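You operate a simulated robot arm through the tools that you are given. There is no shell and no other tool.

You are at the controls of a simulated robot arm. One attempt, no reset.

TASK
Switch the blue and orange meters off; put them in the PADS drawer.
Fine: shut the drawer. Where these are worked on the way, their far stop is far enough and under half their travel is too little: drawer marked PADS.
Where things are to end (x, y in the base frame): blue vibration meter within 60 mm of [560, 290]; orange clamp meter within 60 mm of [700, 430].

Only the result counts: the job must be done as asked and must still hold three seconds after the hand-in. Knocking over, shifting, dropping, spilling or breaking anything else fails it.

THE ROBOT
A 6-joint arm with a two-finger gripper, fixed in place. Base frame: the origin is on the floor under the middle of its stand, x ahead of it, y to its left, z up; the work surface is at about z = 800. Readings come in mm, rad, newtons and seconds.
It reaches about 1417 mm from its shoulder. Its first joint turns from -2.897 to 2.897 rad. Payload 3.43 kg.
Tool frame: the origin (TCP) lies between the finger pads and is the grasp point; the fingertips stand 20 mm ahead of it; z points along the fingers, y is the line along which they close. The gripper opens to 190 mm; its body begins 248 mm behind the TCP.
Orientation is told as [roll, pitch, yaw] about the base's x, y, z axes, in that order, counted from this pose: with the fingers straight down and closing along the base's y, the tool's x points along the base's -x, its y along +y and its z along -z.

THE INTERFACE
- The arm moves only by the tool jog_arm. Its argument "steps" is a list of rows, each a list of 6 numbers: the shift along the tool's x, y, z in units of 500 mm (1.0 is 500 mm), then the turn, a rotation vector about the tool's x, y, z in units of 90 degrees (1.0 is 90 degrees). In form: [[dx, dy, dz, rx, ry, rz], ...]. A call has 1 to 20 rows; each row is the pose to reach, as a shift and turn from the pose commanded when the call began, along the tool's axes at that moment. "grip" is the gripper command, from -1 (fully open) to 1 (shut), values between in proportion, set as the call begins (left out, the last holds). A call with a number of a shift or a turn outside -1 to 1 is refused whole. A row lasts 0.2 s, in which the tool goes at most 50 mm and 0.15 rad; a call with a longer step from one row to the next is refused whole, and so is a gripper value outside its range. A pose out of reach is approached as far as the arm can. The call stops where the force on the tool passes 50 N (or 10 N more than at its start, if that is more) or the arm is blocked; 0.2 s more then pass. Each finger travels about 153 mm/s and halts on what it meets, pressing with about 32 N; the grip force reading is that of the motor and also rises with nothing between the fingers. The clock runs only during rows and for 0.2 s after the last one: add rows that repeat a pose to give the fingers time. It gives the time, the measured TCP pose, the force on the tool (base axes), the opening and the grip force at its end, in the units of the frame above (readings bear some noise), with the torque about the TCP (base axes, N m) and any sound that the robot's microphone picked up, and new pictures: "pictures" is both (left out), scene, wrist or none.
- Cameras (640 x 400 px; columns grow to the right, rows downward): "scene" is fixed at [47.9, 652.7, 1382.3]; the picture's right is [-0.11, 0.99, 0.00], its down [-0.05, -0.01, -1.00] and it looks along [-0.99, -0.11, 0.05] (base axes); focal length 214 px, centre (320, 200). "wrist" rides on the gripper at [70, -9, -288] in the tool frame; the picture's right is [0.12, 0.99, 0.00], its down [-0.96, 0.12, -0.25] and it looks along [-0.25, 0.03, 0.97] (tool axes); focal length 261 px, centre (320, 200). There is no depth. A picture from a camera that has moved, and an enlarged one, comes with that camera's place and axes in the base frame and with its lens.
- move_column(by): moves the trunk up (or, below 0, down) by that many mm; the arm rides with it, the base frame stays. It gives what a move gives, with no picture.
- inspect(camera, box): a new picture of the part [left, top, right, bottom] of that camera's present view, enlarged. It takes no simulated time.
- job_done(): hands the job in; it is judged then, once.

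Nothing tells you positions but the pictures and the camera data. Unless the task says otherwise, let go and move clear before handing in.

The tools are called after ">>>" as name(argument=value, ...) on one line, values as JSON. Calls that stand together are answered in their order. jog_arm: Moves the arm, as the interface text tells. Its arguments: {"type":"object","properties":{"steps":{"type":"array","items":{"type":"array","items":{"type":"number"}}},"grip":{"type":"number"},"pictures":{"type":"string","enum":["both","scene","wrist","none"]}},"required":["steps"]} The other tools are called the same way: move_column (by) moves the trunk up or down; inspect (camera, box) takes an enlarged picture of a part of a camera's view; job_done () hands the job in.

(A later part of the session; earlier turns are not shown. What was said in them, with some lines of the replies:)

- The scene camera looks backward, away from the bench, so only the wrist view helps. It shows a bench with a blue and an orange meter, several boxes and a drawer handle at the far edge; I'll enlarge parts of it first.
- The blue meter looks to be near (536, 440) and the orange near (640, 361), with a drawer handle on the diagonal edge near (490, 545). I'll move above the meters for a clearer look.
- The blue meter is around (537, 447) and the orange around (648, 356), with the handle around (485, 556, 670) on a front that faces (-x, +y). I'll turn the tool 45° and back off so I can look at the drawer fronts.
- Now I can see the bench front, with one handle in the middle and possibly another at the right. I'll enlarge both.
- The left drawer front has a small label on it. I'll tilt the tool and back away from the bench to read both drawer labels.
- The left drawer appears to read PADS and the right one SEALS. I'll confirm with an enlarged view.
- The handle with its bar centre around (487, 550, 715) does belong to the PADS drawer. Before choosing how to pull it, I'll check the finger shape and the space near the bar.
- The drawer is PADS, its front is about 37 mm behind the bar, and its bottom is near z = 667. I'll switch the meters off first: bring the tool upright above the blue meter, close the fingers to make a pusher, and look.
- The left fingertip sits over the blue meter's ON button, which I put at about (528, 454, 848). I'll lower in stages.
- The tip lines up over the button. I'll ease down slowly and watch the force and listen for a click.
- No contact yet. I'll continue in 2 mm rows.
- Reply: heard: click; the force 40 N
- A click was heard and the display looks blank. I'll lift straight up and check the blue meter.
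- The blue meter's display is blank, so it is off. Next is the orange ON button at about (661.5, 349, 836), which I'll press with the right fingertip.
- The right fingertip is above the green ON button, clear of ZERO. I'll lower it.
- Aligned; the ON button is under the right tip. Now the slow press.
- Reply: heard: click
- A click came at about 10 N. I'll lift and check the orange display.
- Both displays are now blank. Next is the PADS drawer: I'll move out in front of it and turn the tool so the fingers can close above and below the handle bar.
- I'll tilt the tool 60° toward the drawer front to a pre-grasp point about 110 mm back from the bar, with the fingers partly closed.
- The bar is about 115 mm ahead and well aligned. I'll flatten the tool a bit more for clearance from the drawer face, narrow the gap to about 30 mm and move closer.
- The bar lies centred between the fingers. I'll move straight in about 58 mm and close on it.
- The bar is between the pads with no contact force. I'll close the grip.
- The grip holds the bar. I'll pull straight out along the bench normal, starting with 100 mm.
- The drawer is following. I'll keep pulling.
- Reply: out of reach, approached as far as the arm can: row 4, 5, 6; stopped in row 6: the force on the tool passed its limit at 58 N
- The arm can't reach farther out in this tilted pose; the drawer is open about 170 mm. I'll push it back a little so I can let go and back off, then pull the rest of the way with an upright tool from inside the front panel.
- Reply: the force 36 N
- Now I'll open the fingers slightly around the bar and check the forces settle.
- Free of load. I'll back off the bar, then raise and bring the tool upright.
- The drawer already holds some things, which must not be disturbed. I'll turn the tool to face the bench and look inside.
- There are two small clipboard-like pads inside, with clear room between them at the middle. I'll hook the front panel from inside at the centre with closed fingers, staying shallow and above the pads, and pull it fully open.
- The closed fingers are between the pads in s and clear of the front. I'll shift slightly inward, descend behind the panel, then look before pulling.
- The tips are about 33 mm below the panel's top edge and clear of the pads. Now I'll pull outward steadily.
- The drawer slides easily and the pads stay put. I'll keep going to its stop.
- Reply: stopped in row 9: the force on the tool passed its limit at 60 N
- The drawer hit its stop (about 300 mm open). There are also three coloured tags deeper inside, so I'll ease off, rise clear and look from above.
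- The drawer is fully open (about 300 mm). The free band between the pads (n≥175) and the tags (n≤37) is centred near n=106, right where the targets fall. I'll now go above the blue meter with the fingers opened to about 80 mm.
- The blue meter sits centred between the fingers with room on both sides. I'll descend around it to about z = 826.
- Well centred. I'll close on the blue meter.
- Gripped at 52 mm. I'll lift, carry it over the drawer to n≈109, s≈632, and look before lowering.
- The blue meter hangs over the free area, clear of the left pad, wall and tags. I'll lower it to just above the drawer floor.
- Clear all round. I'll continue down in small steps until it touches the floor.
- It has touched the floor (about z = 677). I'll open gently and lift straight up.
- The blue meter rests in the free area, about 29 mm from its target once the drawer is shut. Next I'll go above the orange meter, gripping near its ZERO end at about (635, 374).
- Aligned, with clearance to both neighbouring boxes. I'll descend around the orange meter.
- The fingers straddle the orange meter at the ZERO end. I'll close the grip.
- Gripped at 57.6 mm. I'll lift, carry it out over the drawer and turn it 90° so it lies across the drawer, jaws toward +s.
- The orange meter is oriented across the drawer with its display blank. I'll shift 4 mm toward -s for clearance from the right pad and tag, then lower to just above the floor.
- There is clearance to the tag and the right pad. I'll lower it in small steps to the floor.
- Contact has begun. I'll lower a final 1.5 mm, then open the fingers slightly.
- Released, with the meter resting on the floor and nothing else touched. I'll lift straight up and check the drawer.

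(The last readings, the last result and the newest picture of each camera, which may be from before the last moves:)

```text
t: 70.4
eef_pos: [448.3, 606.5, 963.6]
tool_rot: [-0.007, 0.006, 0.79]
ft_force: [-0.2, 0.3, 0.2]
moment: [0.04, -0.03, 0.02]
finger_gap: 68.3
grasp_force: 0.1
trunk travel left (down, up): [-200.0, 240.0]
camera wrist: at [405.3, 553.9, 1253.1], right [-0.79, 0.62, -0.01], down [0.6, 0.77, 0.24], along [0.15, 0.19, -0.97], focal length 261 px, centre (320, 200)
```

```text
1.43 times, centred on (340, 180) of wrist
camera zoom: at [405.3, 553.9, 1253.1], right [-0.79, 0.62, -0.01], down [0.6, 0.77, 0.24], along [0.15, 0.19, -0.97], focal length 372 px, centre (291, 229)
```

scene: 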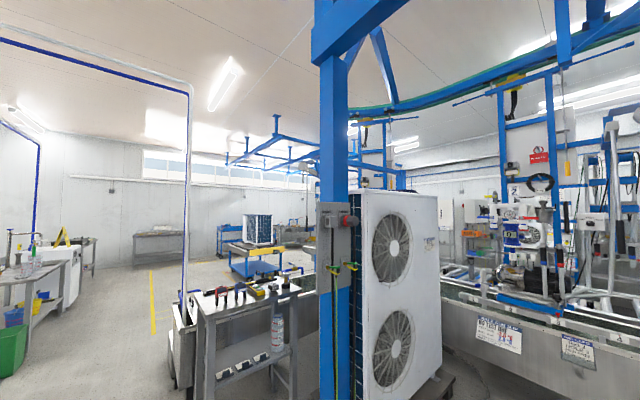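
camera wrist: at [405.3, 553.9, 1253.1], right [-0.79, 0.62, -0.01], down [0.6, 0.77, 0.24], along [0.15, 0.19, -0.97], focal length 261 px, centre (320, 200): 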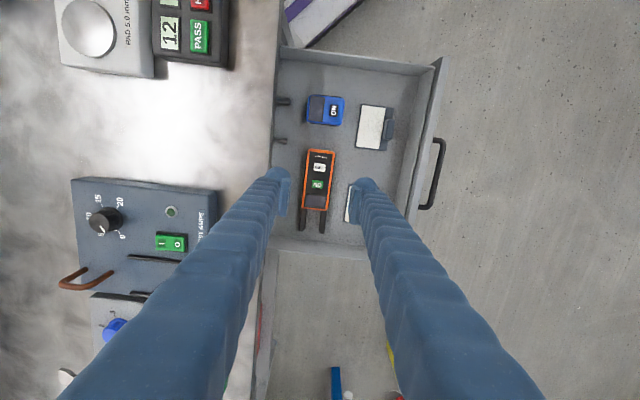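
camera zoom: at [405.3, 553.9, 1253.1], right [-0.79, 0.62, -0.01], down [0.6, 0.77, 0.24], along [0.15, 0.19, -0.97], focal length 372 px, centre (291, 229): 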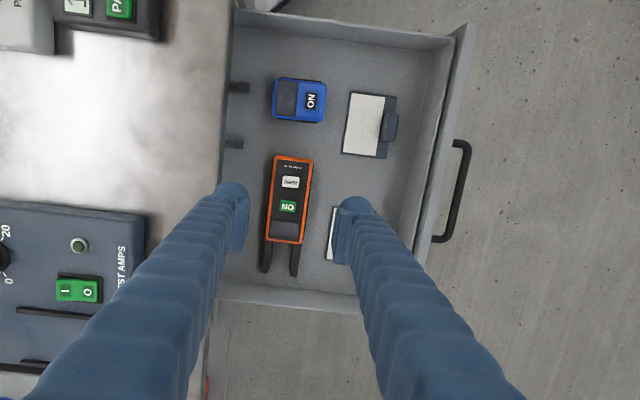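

Both meters sit in the drawer with the pads and tags undisturbed. To shut it I'll move outside the drawer, turn the tool back, close the fingers and push on the handle bar.

>>> jog_arm(steps=[[0.002, 0.052, 0, 0, 0, 0.091], [0.005, 0.105, 0, 0, 0, 0.182], [0.007, 0.157, 0, 0, 0, 0.273], [0.009, 0.209, 0, 0, 0, 0.364], [0.012, 0.262, 0, 0, 0, 0.455], [0.014, 0.314, 0, 0, 0, 0.545], [0.016, 0.367, 0, 0, 0, 0.636], [0.019, 0.419, 0, 0, 0, 0.727], [0.021, 0.471, 0, 0, 0, 0.818], [0.023, 0.524, 0, 0, 0, 0.909], [0.0256, 0.576, 0, 0, 0, 1.0], [0.0256, 0.576, 0, 0, 0, 1.0]], grip=1, pictures="wrist")

>>> inspect(camera="wrist", box=[180, 140, 480, 400])

```text
t: 73.0
eef_pos: [235.6, 800.5, 960.9]
tool_rot: [-0.003, -0.009, -0.785]
ft_force: [-0.2, -0.7, 0.0]
moment: [-0.05, -0.06, 0.01]
finger_gap: 0.1
grasp_force: 32.1
trunk travel left (down, up): [-200.0, 240.0]
camera wrist: at [180.3, 847.3, 1249.0], right [0.62, 0.79, -0.01], down [0.76, -0.6, 0.25], along [0.2, -0.16, -0.97], focal length 261 px, centre (320, 200)
```

wrist: 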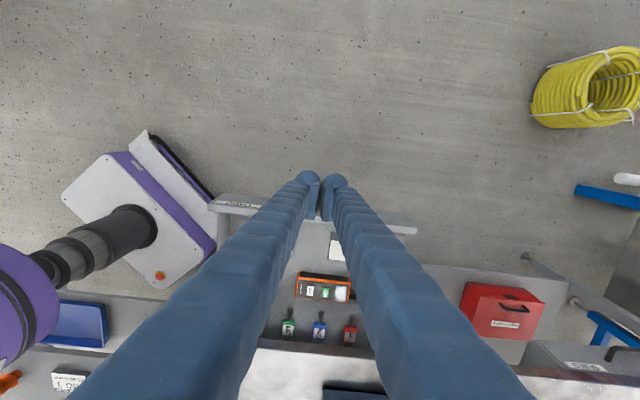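

```text
1.54 times, centred on (330, 270) of wrist
camera zoom: at [180.3, 847.3, 1249.0], right [0.62, 0.79, -0.01], down [0.76, -0.6, 0.25], along [0.2, -0.16, -0.97], focal length 401 px, centre (305, 92)
```

zoom: 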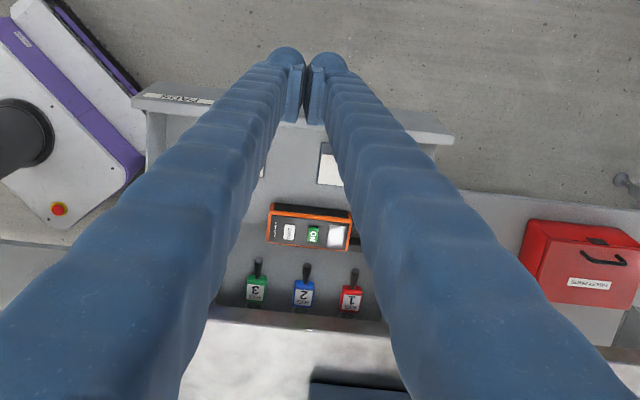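

I'm outside the drawer front with closed fingers, clear of the bar. I'll descend to the bar's height.

>>> jog_arm(steps=[[0, 0, 0.08, 0, 0, 0], [0, 0, 0.16, 0, 0, 0], [0, 0, 0.24, 0, 0, 0], [0, 0, 0.32, 0, 0, 0], [0, 0, 0.4, 0, 0, 0], [0, 0, 0.47, 0, 0, 0], [0, 0, 0.506, 0, 0, 0], [0, 0, 0.506, 0, 0, 0]], grip=1, pictures="wrist")

>>> inspect(camera="wrist", box=[220, 120, 420, 280])

```text
t: 74.8
eef_pos: [238.5, 798.4, 706.7]
tool_rot: [-0.006, -0.007, -0.782]
ft_force: [-0.5, 0.4, 0.5]
moment: [0.02, 0.02, 0.0]
finger_gap: 0.0
grasp_force: 32.3
trunk travel left (down, up): [-200.0, 240.0]
camera wrist: at [182.5, 844.9, 995.9], right [0.62, 0.79, -0.01], down [0.76, -0.59, 0.25], along [0.2, -0.16, -0.97], focal length 261 px, centre (320, 200)
```

wrist: 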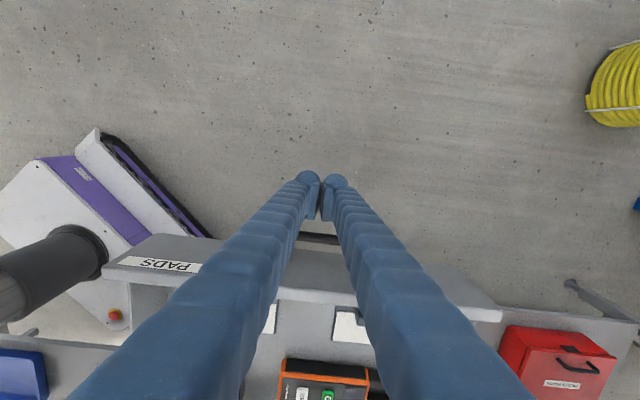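

```text
2.50 times, centred on (320, 200) of wrist
camera zoom: at [182.5, 844.9, 995.9], right [0.62, 0.79, -0.01], down [0.76, -0.59, 0.25], along [0.2, -0.16, -0.97], focal length 652 px, centre (320, 200)
```

zoom: 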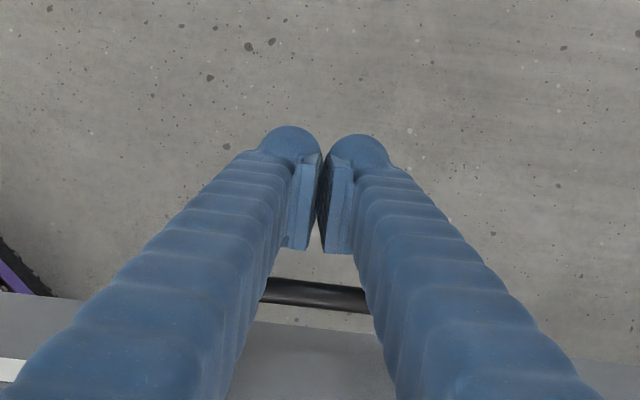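

The bar is just ahead of the fingers at the right height. I'll push the drawer inward smoothly.

>>> jog_arm(steps=[[-0.01, 0, 0, 0, 0, 0], [-0.025, 0, 0, 0, 0, 0], [-0.045, 0, 0, 0, 0, 0], [-0.068, 0, 0, 0, 0, 0], [-0.092, 0, 0, 0, 0, 0], [-0.117, 0, 0, 0, 0, 0], [-0.142, 0, 0, 0, 0, 0], [-0.167, 0, 0, 0, 0, 0], [-0.192, 0, 0, 0, 0, 0], [-0.217, 0, 0, 0, 0, 0], [-0.242, 0, 0, 0, 0, 0], [-0.267, 0, 0, 0, 0, 0], [-0.292, 0, 0, 0, 0, 0], [-0.317, 0, 0, 0, 0, 0], [-0.342, 0, 0, 0, 0, 0], [-0.365, 0, 0, 0, 0, 0], [-0.385, 0, 0, 0, 0, 0], [-0.4, 0, 0, 0, 0, 0]], grip=1, pictures="wrist")

>>> inspect(camera="wrist", box=[160, 140, 480, 360])

```text
t: 78.6
eef_pos: [378.0, 658.2, 709.9]
tool_rot: [-0.005, -0.006, -0.781]
ft_force: [0.0, 0.2, -0.2]
moment: [-0.01, -0.01, 0.0]
finger_gap: 0.0
grasp_force: 34.3
trunk travel left (down, up): [-200.0, 240.0]
camera wrist: at [322.4, 704.3, 998.9], right [0.62, 0.79, -0.01], down [0.76, -0.59, 0.25], along [0.2, -0.16, -0.97], focal length 261 px, centre (320, 200)
```

wrist: 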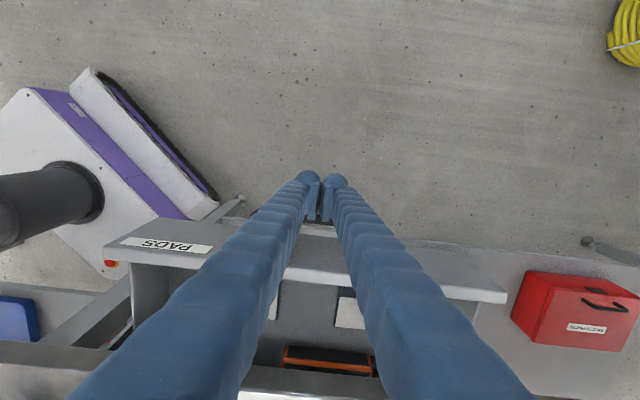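

```text
1.82 times, centred on (320, 250) of wrist
camera zoom: at [322.4, 704.3, 998.9], right [0.62, 0.79, -0.01], down [0.76, -0.59, 0.25], along [0.2, -0.16, -0.97], focal length 474 px, centre (320, 109)
```

zoom: 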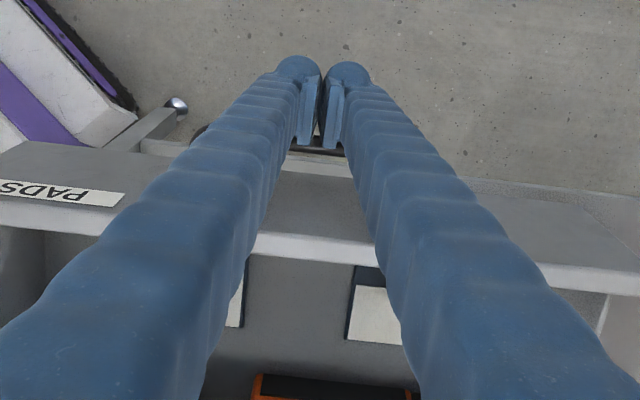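

The drawer follows and the contents look settled. I'll continue, slowing down toward the closed stop.

>>> jog_arm(steps=[[-0.012, 0, 0, 0, 0, 0], [-0.03, 0, 0, 0, 0, 0], [-0.054, 0, 0, 0, 0, 0], [-0.078, 0, 0, 0, 0, 0], [-0.102, 0, 0, 0, 0, 0], [-0.126, 0, 0, 0, 0, 0], [-0.15, 0, 0, 0, 0, 0], [-0.17, 0, 0, 0, 0, 0], [-0.186, 0, 0, 0, 0, 0], [-0.198, 0, 0, 0, 0, 0], [-0.208, 0, 0, 0, 0, 0], [-0.216, 0, 0, 0, 0, 0]], grip=1, pictures="wrist")

>>> inspect(camera="wrist", box=[160, 140, 480, 360])

```text
t: 81.2
eef_pos: [455.6, 580.9, 709.4]
tool_rot: [-0.005, -0.008, -0.784]
ft_force: [-0.3, -0.4, 0.8]
moment: [0.0, 0.02, -0.02]
finger_gap: 0.0
grasp_force: 34.4
trunk travel left (down, up): [-200.0, 240.0]
camera wrist: at [399.8, 627.7, 998.9], right [0.62, 0.79, -0.01], down [0.76, -0.59, 0.25], along [0.2, -0.16, -0.97], focal length 261 px, centre (320, 200)
```

wrist: 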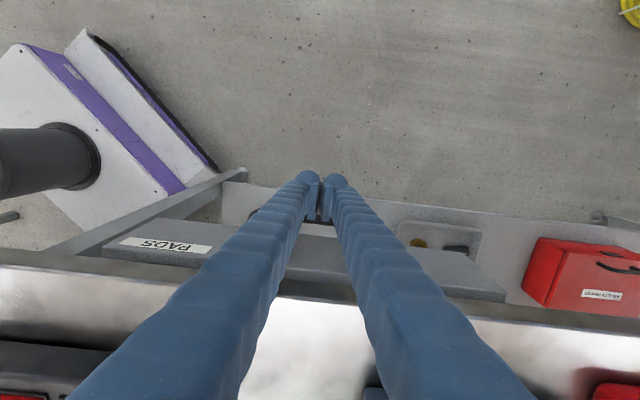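

```text
1.82 times, centred on (320, 250) of wrist
camera zoom: at [399.8, 627.7, 998.9], right [0.62, 0.79, -0.01], down [0.76, -0.59, 0.25], along [0.2, -0.16, -0.97], focal length 474 px, centre (320, 109)
```

zoom: 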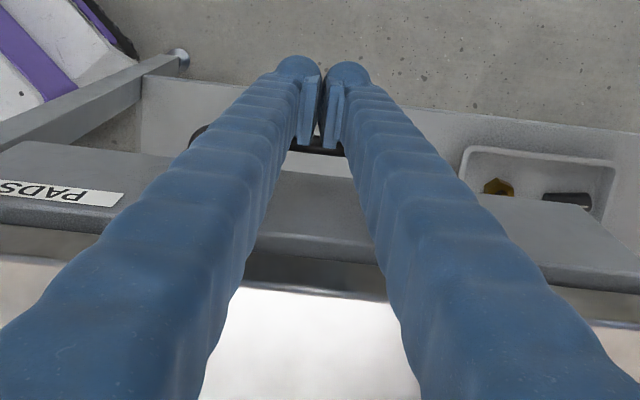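

Almost shut. I'll ease it in with 4 mm rows until it meets its stop.

>>> jog_arm(steps=[[-0.008, 0, 0, 0, 0, 0], [-0.016, 0, 0, 0, 0, 0], [-0.024, 0, 0, 0, 0, 0], [-0.032, 0, 0, 0, 0, 0], [-0.04, 0, 0, 0, 0, 0], [-0.048, 0, 0, 0, 0, 0]], grip=1, pictures="wrist")

>>> inspect(camera="wrist", box=[160, 140, 480, 360])

```text
t: 82.6
eef_pos: [468.6, 569.4, 710.8]
tool_rot: [-0.005, -0.006, -0.783]
ft_force: [-11.0, 7.6, -1.7]
moment: [-0.03, -0.1, -0.02]
finger_gap: 6.0
grasp_force: 34.5
trunk travel left (down, up): [-200.0, 240.0]
stopped in row 6: the force on the tool passed its limit at 55 N (the readings are from after the stop); the commanded pose is now the measured one
camera wrist: at [411.8, 615.3, 999.3], right [0.61, 0.79, -0.01], down [0.76, -0.59, 0.25], along [0.2, -0.16, -0.97], focal length 261 px, centre (320, 200)
```

wrist: 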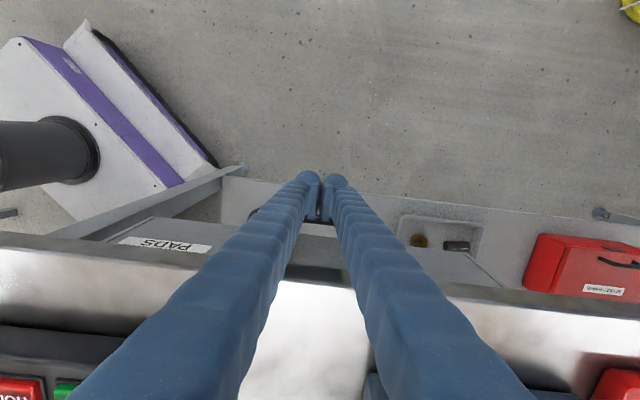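

```text
1.82 times, centred on (320, 250) of wrist
camera zoom: at [411.8, 615.3, 999.3], right [0.61, 0.79, -0.01], down [0.76, -0.59, 0.25], along [0.2, -0.16, -0.97], focal length 474 px, centre (320, 109)
```

zoom: 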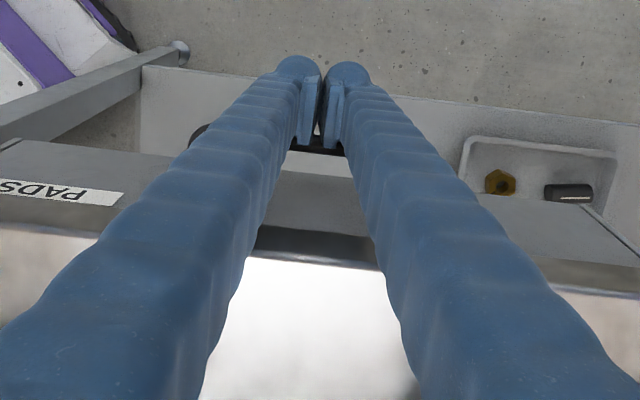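

Force built up as expected at the closed stop. I'll back away from the bar, rise, and look from the same pose as my earlier closed-drawer view.

>>> jog_arm(steps=[[0.04, 0, 0, 0, 0, 0], [0.1, 0, 0, 0, 0, 0], [0.164, 0, -0.04, 0, 0, 0], [0.164, -0.02, -0.12, 0, 0, 0], [0.164, -0.03, -0.21, 0, 0, 0], [0.164, -0.03, -0.3, 0, 0, 0], [0.164, -0.03, -0.39, 0, 0, 0], [0.164, -0.03, -0.48, 0, 0, 0], [0.164, -0.03, -0.57, 0, 0, 0], [0.164, -0.03, -0.66, 0, 0, 0], [0.164, -0.03, -0.738, 0, 0, 0], [0.164, -0.03, -0.738, 0, 0, 0]], grip=-1, pictures="wrist")

>>> inspect(camera="wrist", box=[220, 170, 440, 300])

```text
t: 85.2
eef_pos: [401.2, 616.2, 1078.8]
tool_rot: [-0.005, -0.006, -0.781]
ft_force: [0.4, -0.5, 0.3]
moment: [0.01, 0.02, 0.0]
finger_gap: 189.9
grasp_force: 0.1
trunk travel left (down, up): [-200.0, 240.0]
camera wrist: at [345.2, 661.6, 1367.6], right [0.62, 0.79, -0.01], down [0.76, -0.59, 0.25], along [0.2, -0.16, -0.97], focal length 261 px, centre (320, 200)
```

wrist: 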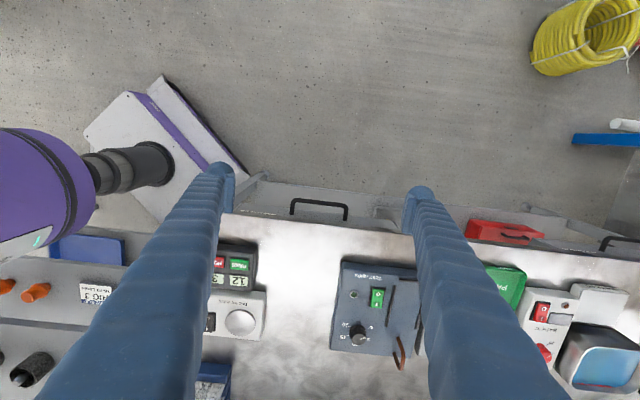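

```text
2.91 times, centred on (330, 235) of wrist
camera zoom: at [345.2, 661.6, 1367.6], right [0.62, 0.79, -0.01], down [0.76, -0.59, 0.25], along [0.2, -0.16, -0.97], focal length 758 px, centre (291, 98)
```

zoom: 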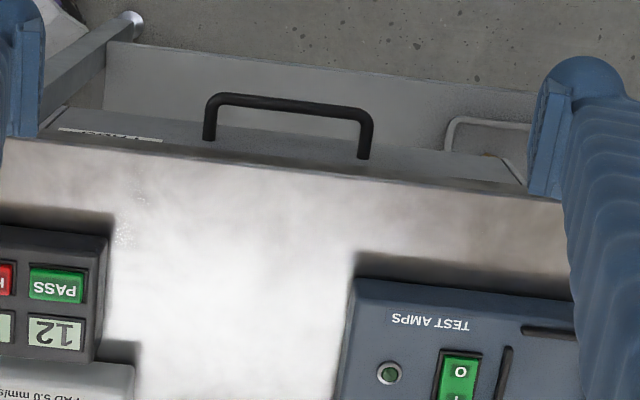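

It looks shut, matching the first closed view within a couple of millimetres. I'll repeat the tilted view as well for a direct comparison of the front.

>>> jog_arm(steps=[[0.041, 0.0015, 0.072, 0, -0.077, 0], [0.082, 0.003, 0.143, 0, -0.154, 0], [0.124, 0.0045, 0.215, 0, -0.232, 0], [0.165, 0.006, 0.286, 0, -0.309, 0], [0.206, 0.0076, 0.358, 0, -0.386, 0], [0.206, 0.0076, 0.358, 0, -0.386, 0]], grip=-1, pictures="wrist")

>>> inspect(camera="wrist", box=[220, 170, 430, 300])

>>> inspect(camera="wrist", box=[270, 170, 370, 250])

```text
t: 86.6
eef_pos: [330.4, 692.7, 898.6]
tool_rot: [-0.005, -0.613, -0.779]
ft_force: [0.7, 1.0, -0.2]
moment: [-0.25, -0.1, -0.05]
finger_gap: 189.8
grasp_force: 0.2
trunk travel left (down, up): [-200.0, 240.0]
camera wrist: at [166.7, 845.4, 1093.9], right [0.63, 0.77, -0.07], down [0.54, -0.37, 0.76], along [0.56, -0.52, -0.65], focal length 261 px, centre (320, 200)
```

wrist: 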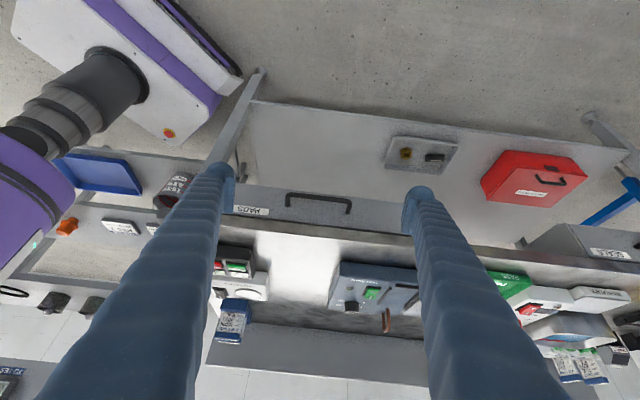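

```text
3.05 times, centred on (325, 235) of wrist
camera zoom: at [166.7, 845.4, 1093.9], right [0.63, 0.77, -0.07], down [0.54, -0.37, 0.76], along [0.56, -0.52, -0.65], focal length 794 px, centre (305, 93)
```

zoom: 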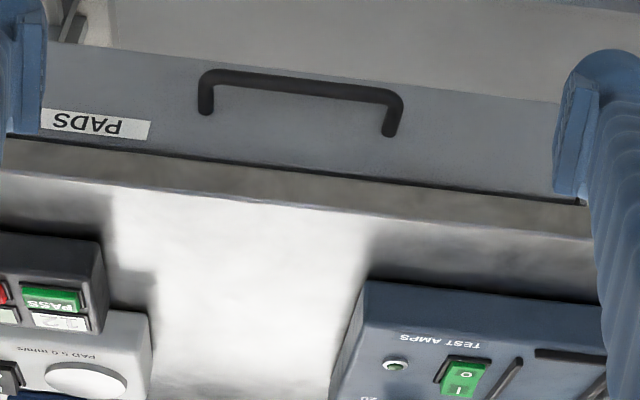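

```text
5.00 times, centred on (320, 210) of wrist
camera zoom: at [166.7, 845.4, 1093.9], right [0.63, 0.77, -0.07], down [0.54, -0.37, 0.76], along [0.56, -0.52, -0.65], focal length 1303 px, centre (320, 150)
```

zoom: 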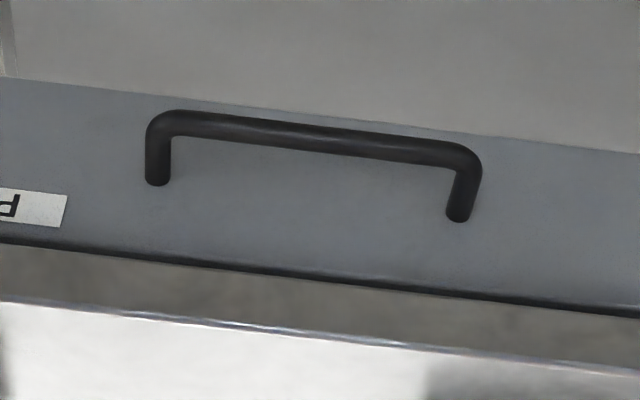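

The front, handle and gap line match the original closed view. Both meters were switched off (displays blank) and are inside the drawer, and the arm is clear with its fingers open, so I'm handing in.

>>> job_done()

```text
The job is handed in.
```

I switched both meters off, put them in the PADS drawer, and shut it. I then handed the job in with the arm clear and the fingers open. The judge's verdict hasn't come back.

- **Meters off:** Each ON button gave one click, and both displays were blank afterwards.
- **Blue vibration meter:** I estimate it lies about 29 mm from [560, 290] with the drawer shut.
- **Orange clamp meter:** I estimate it lies about 30 to 37 mm from [700, 430]. It lies crosswise in the drawer so it clears the things already in there.
- **Drawer:** I pulled it to its far stop, about 300 mm, and pushed it back until it met its closed stop. The closing views match the original closed position to within about 2 mm.
- **Other contents:** The drawer already held two pads and four numbered tags. I didn't see any of them move while it was open.

Both distances are estimates from camera views and arm readings taken while the drawer was open. I couldn't see inside after closing it, so a small shift during closing would not have shown.
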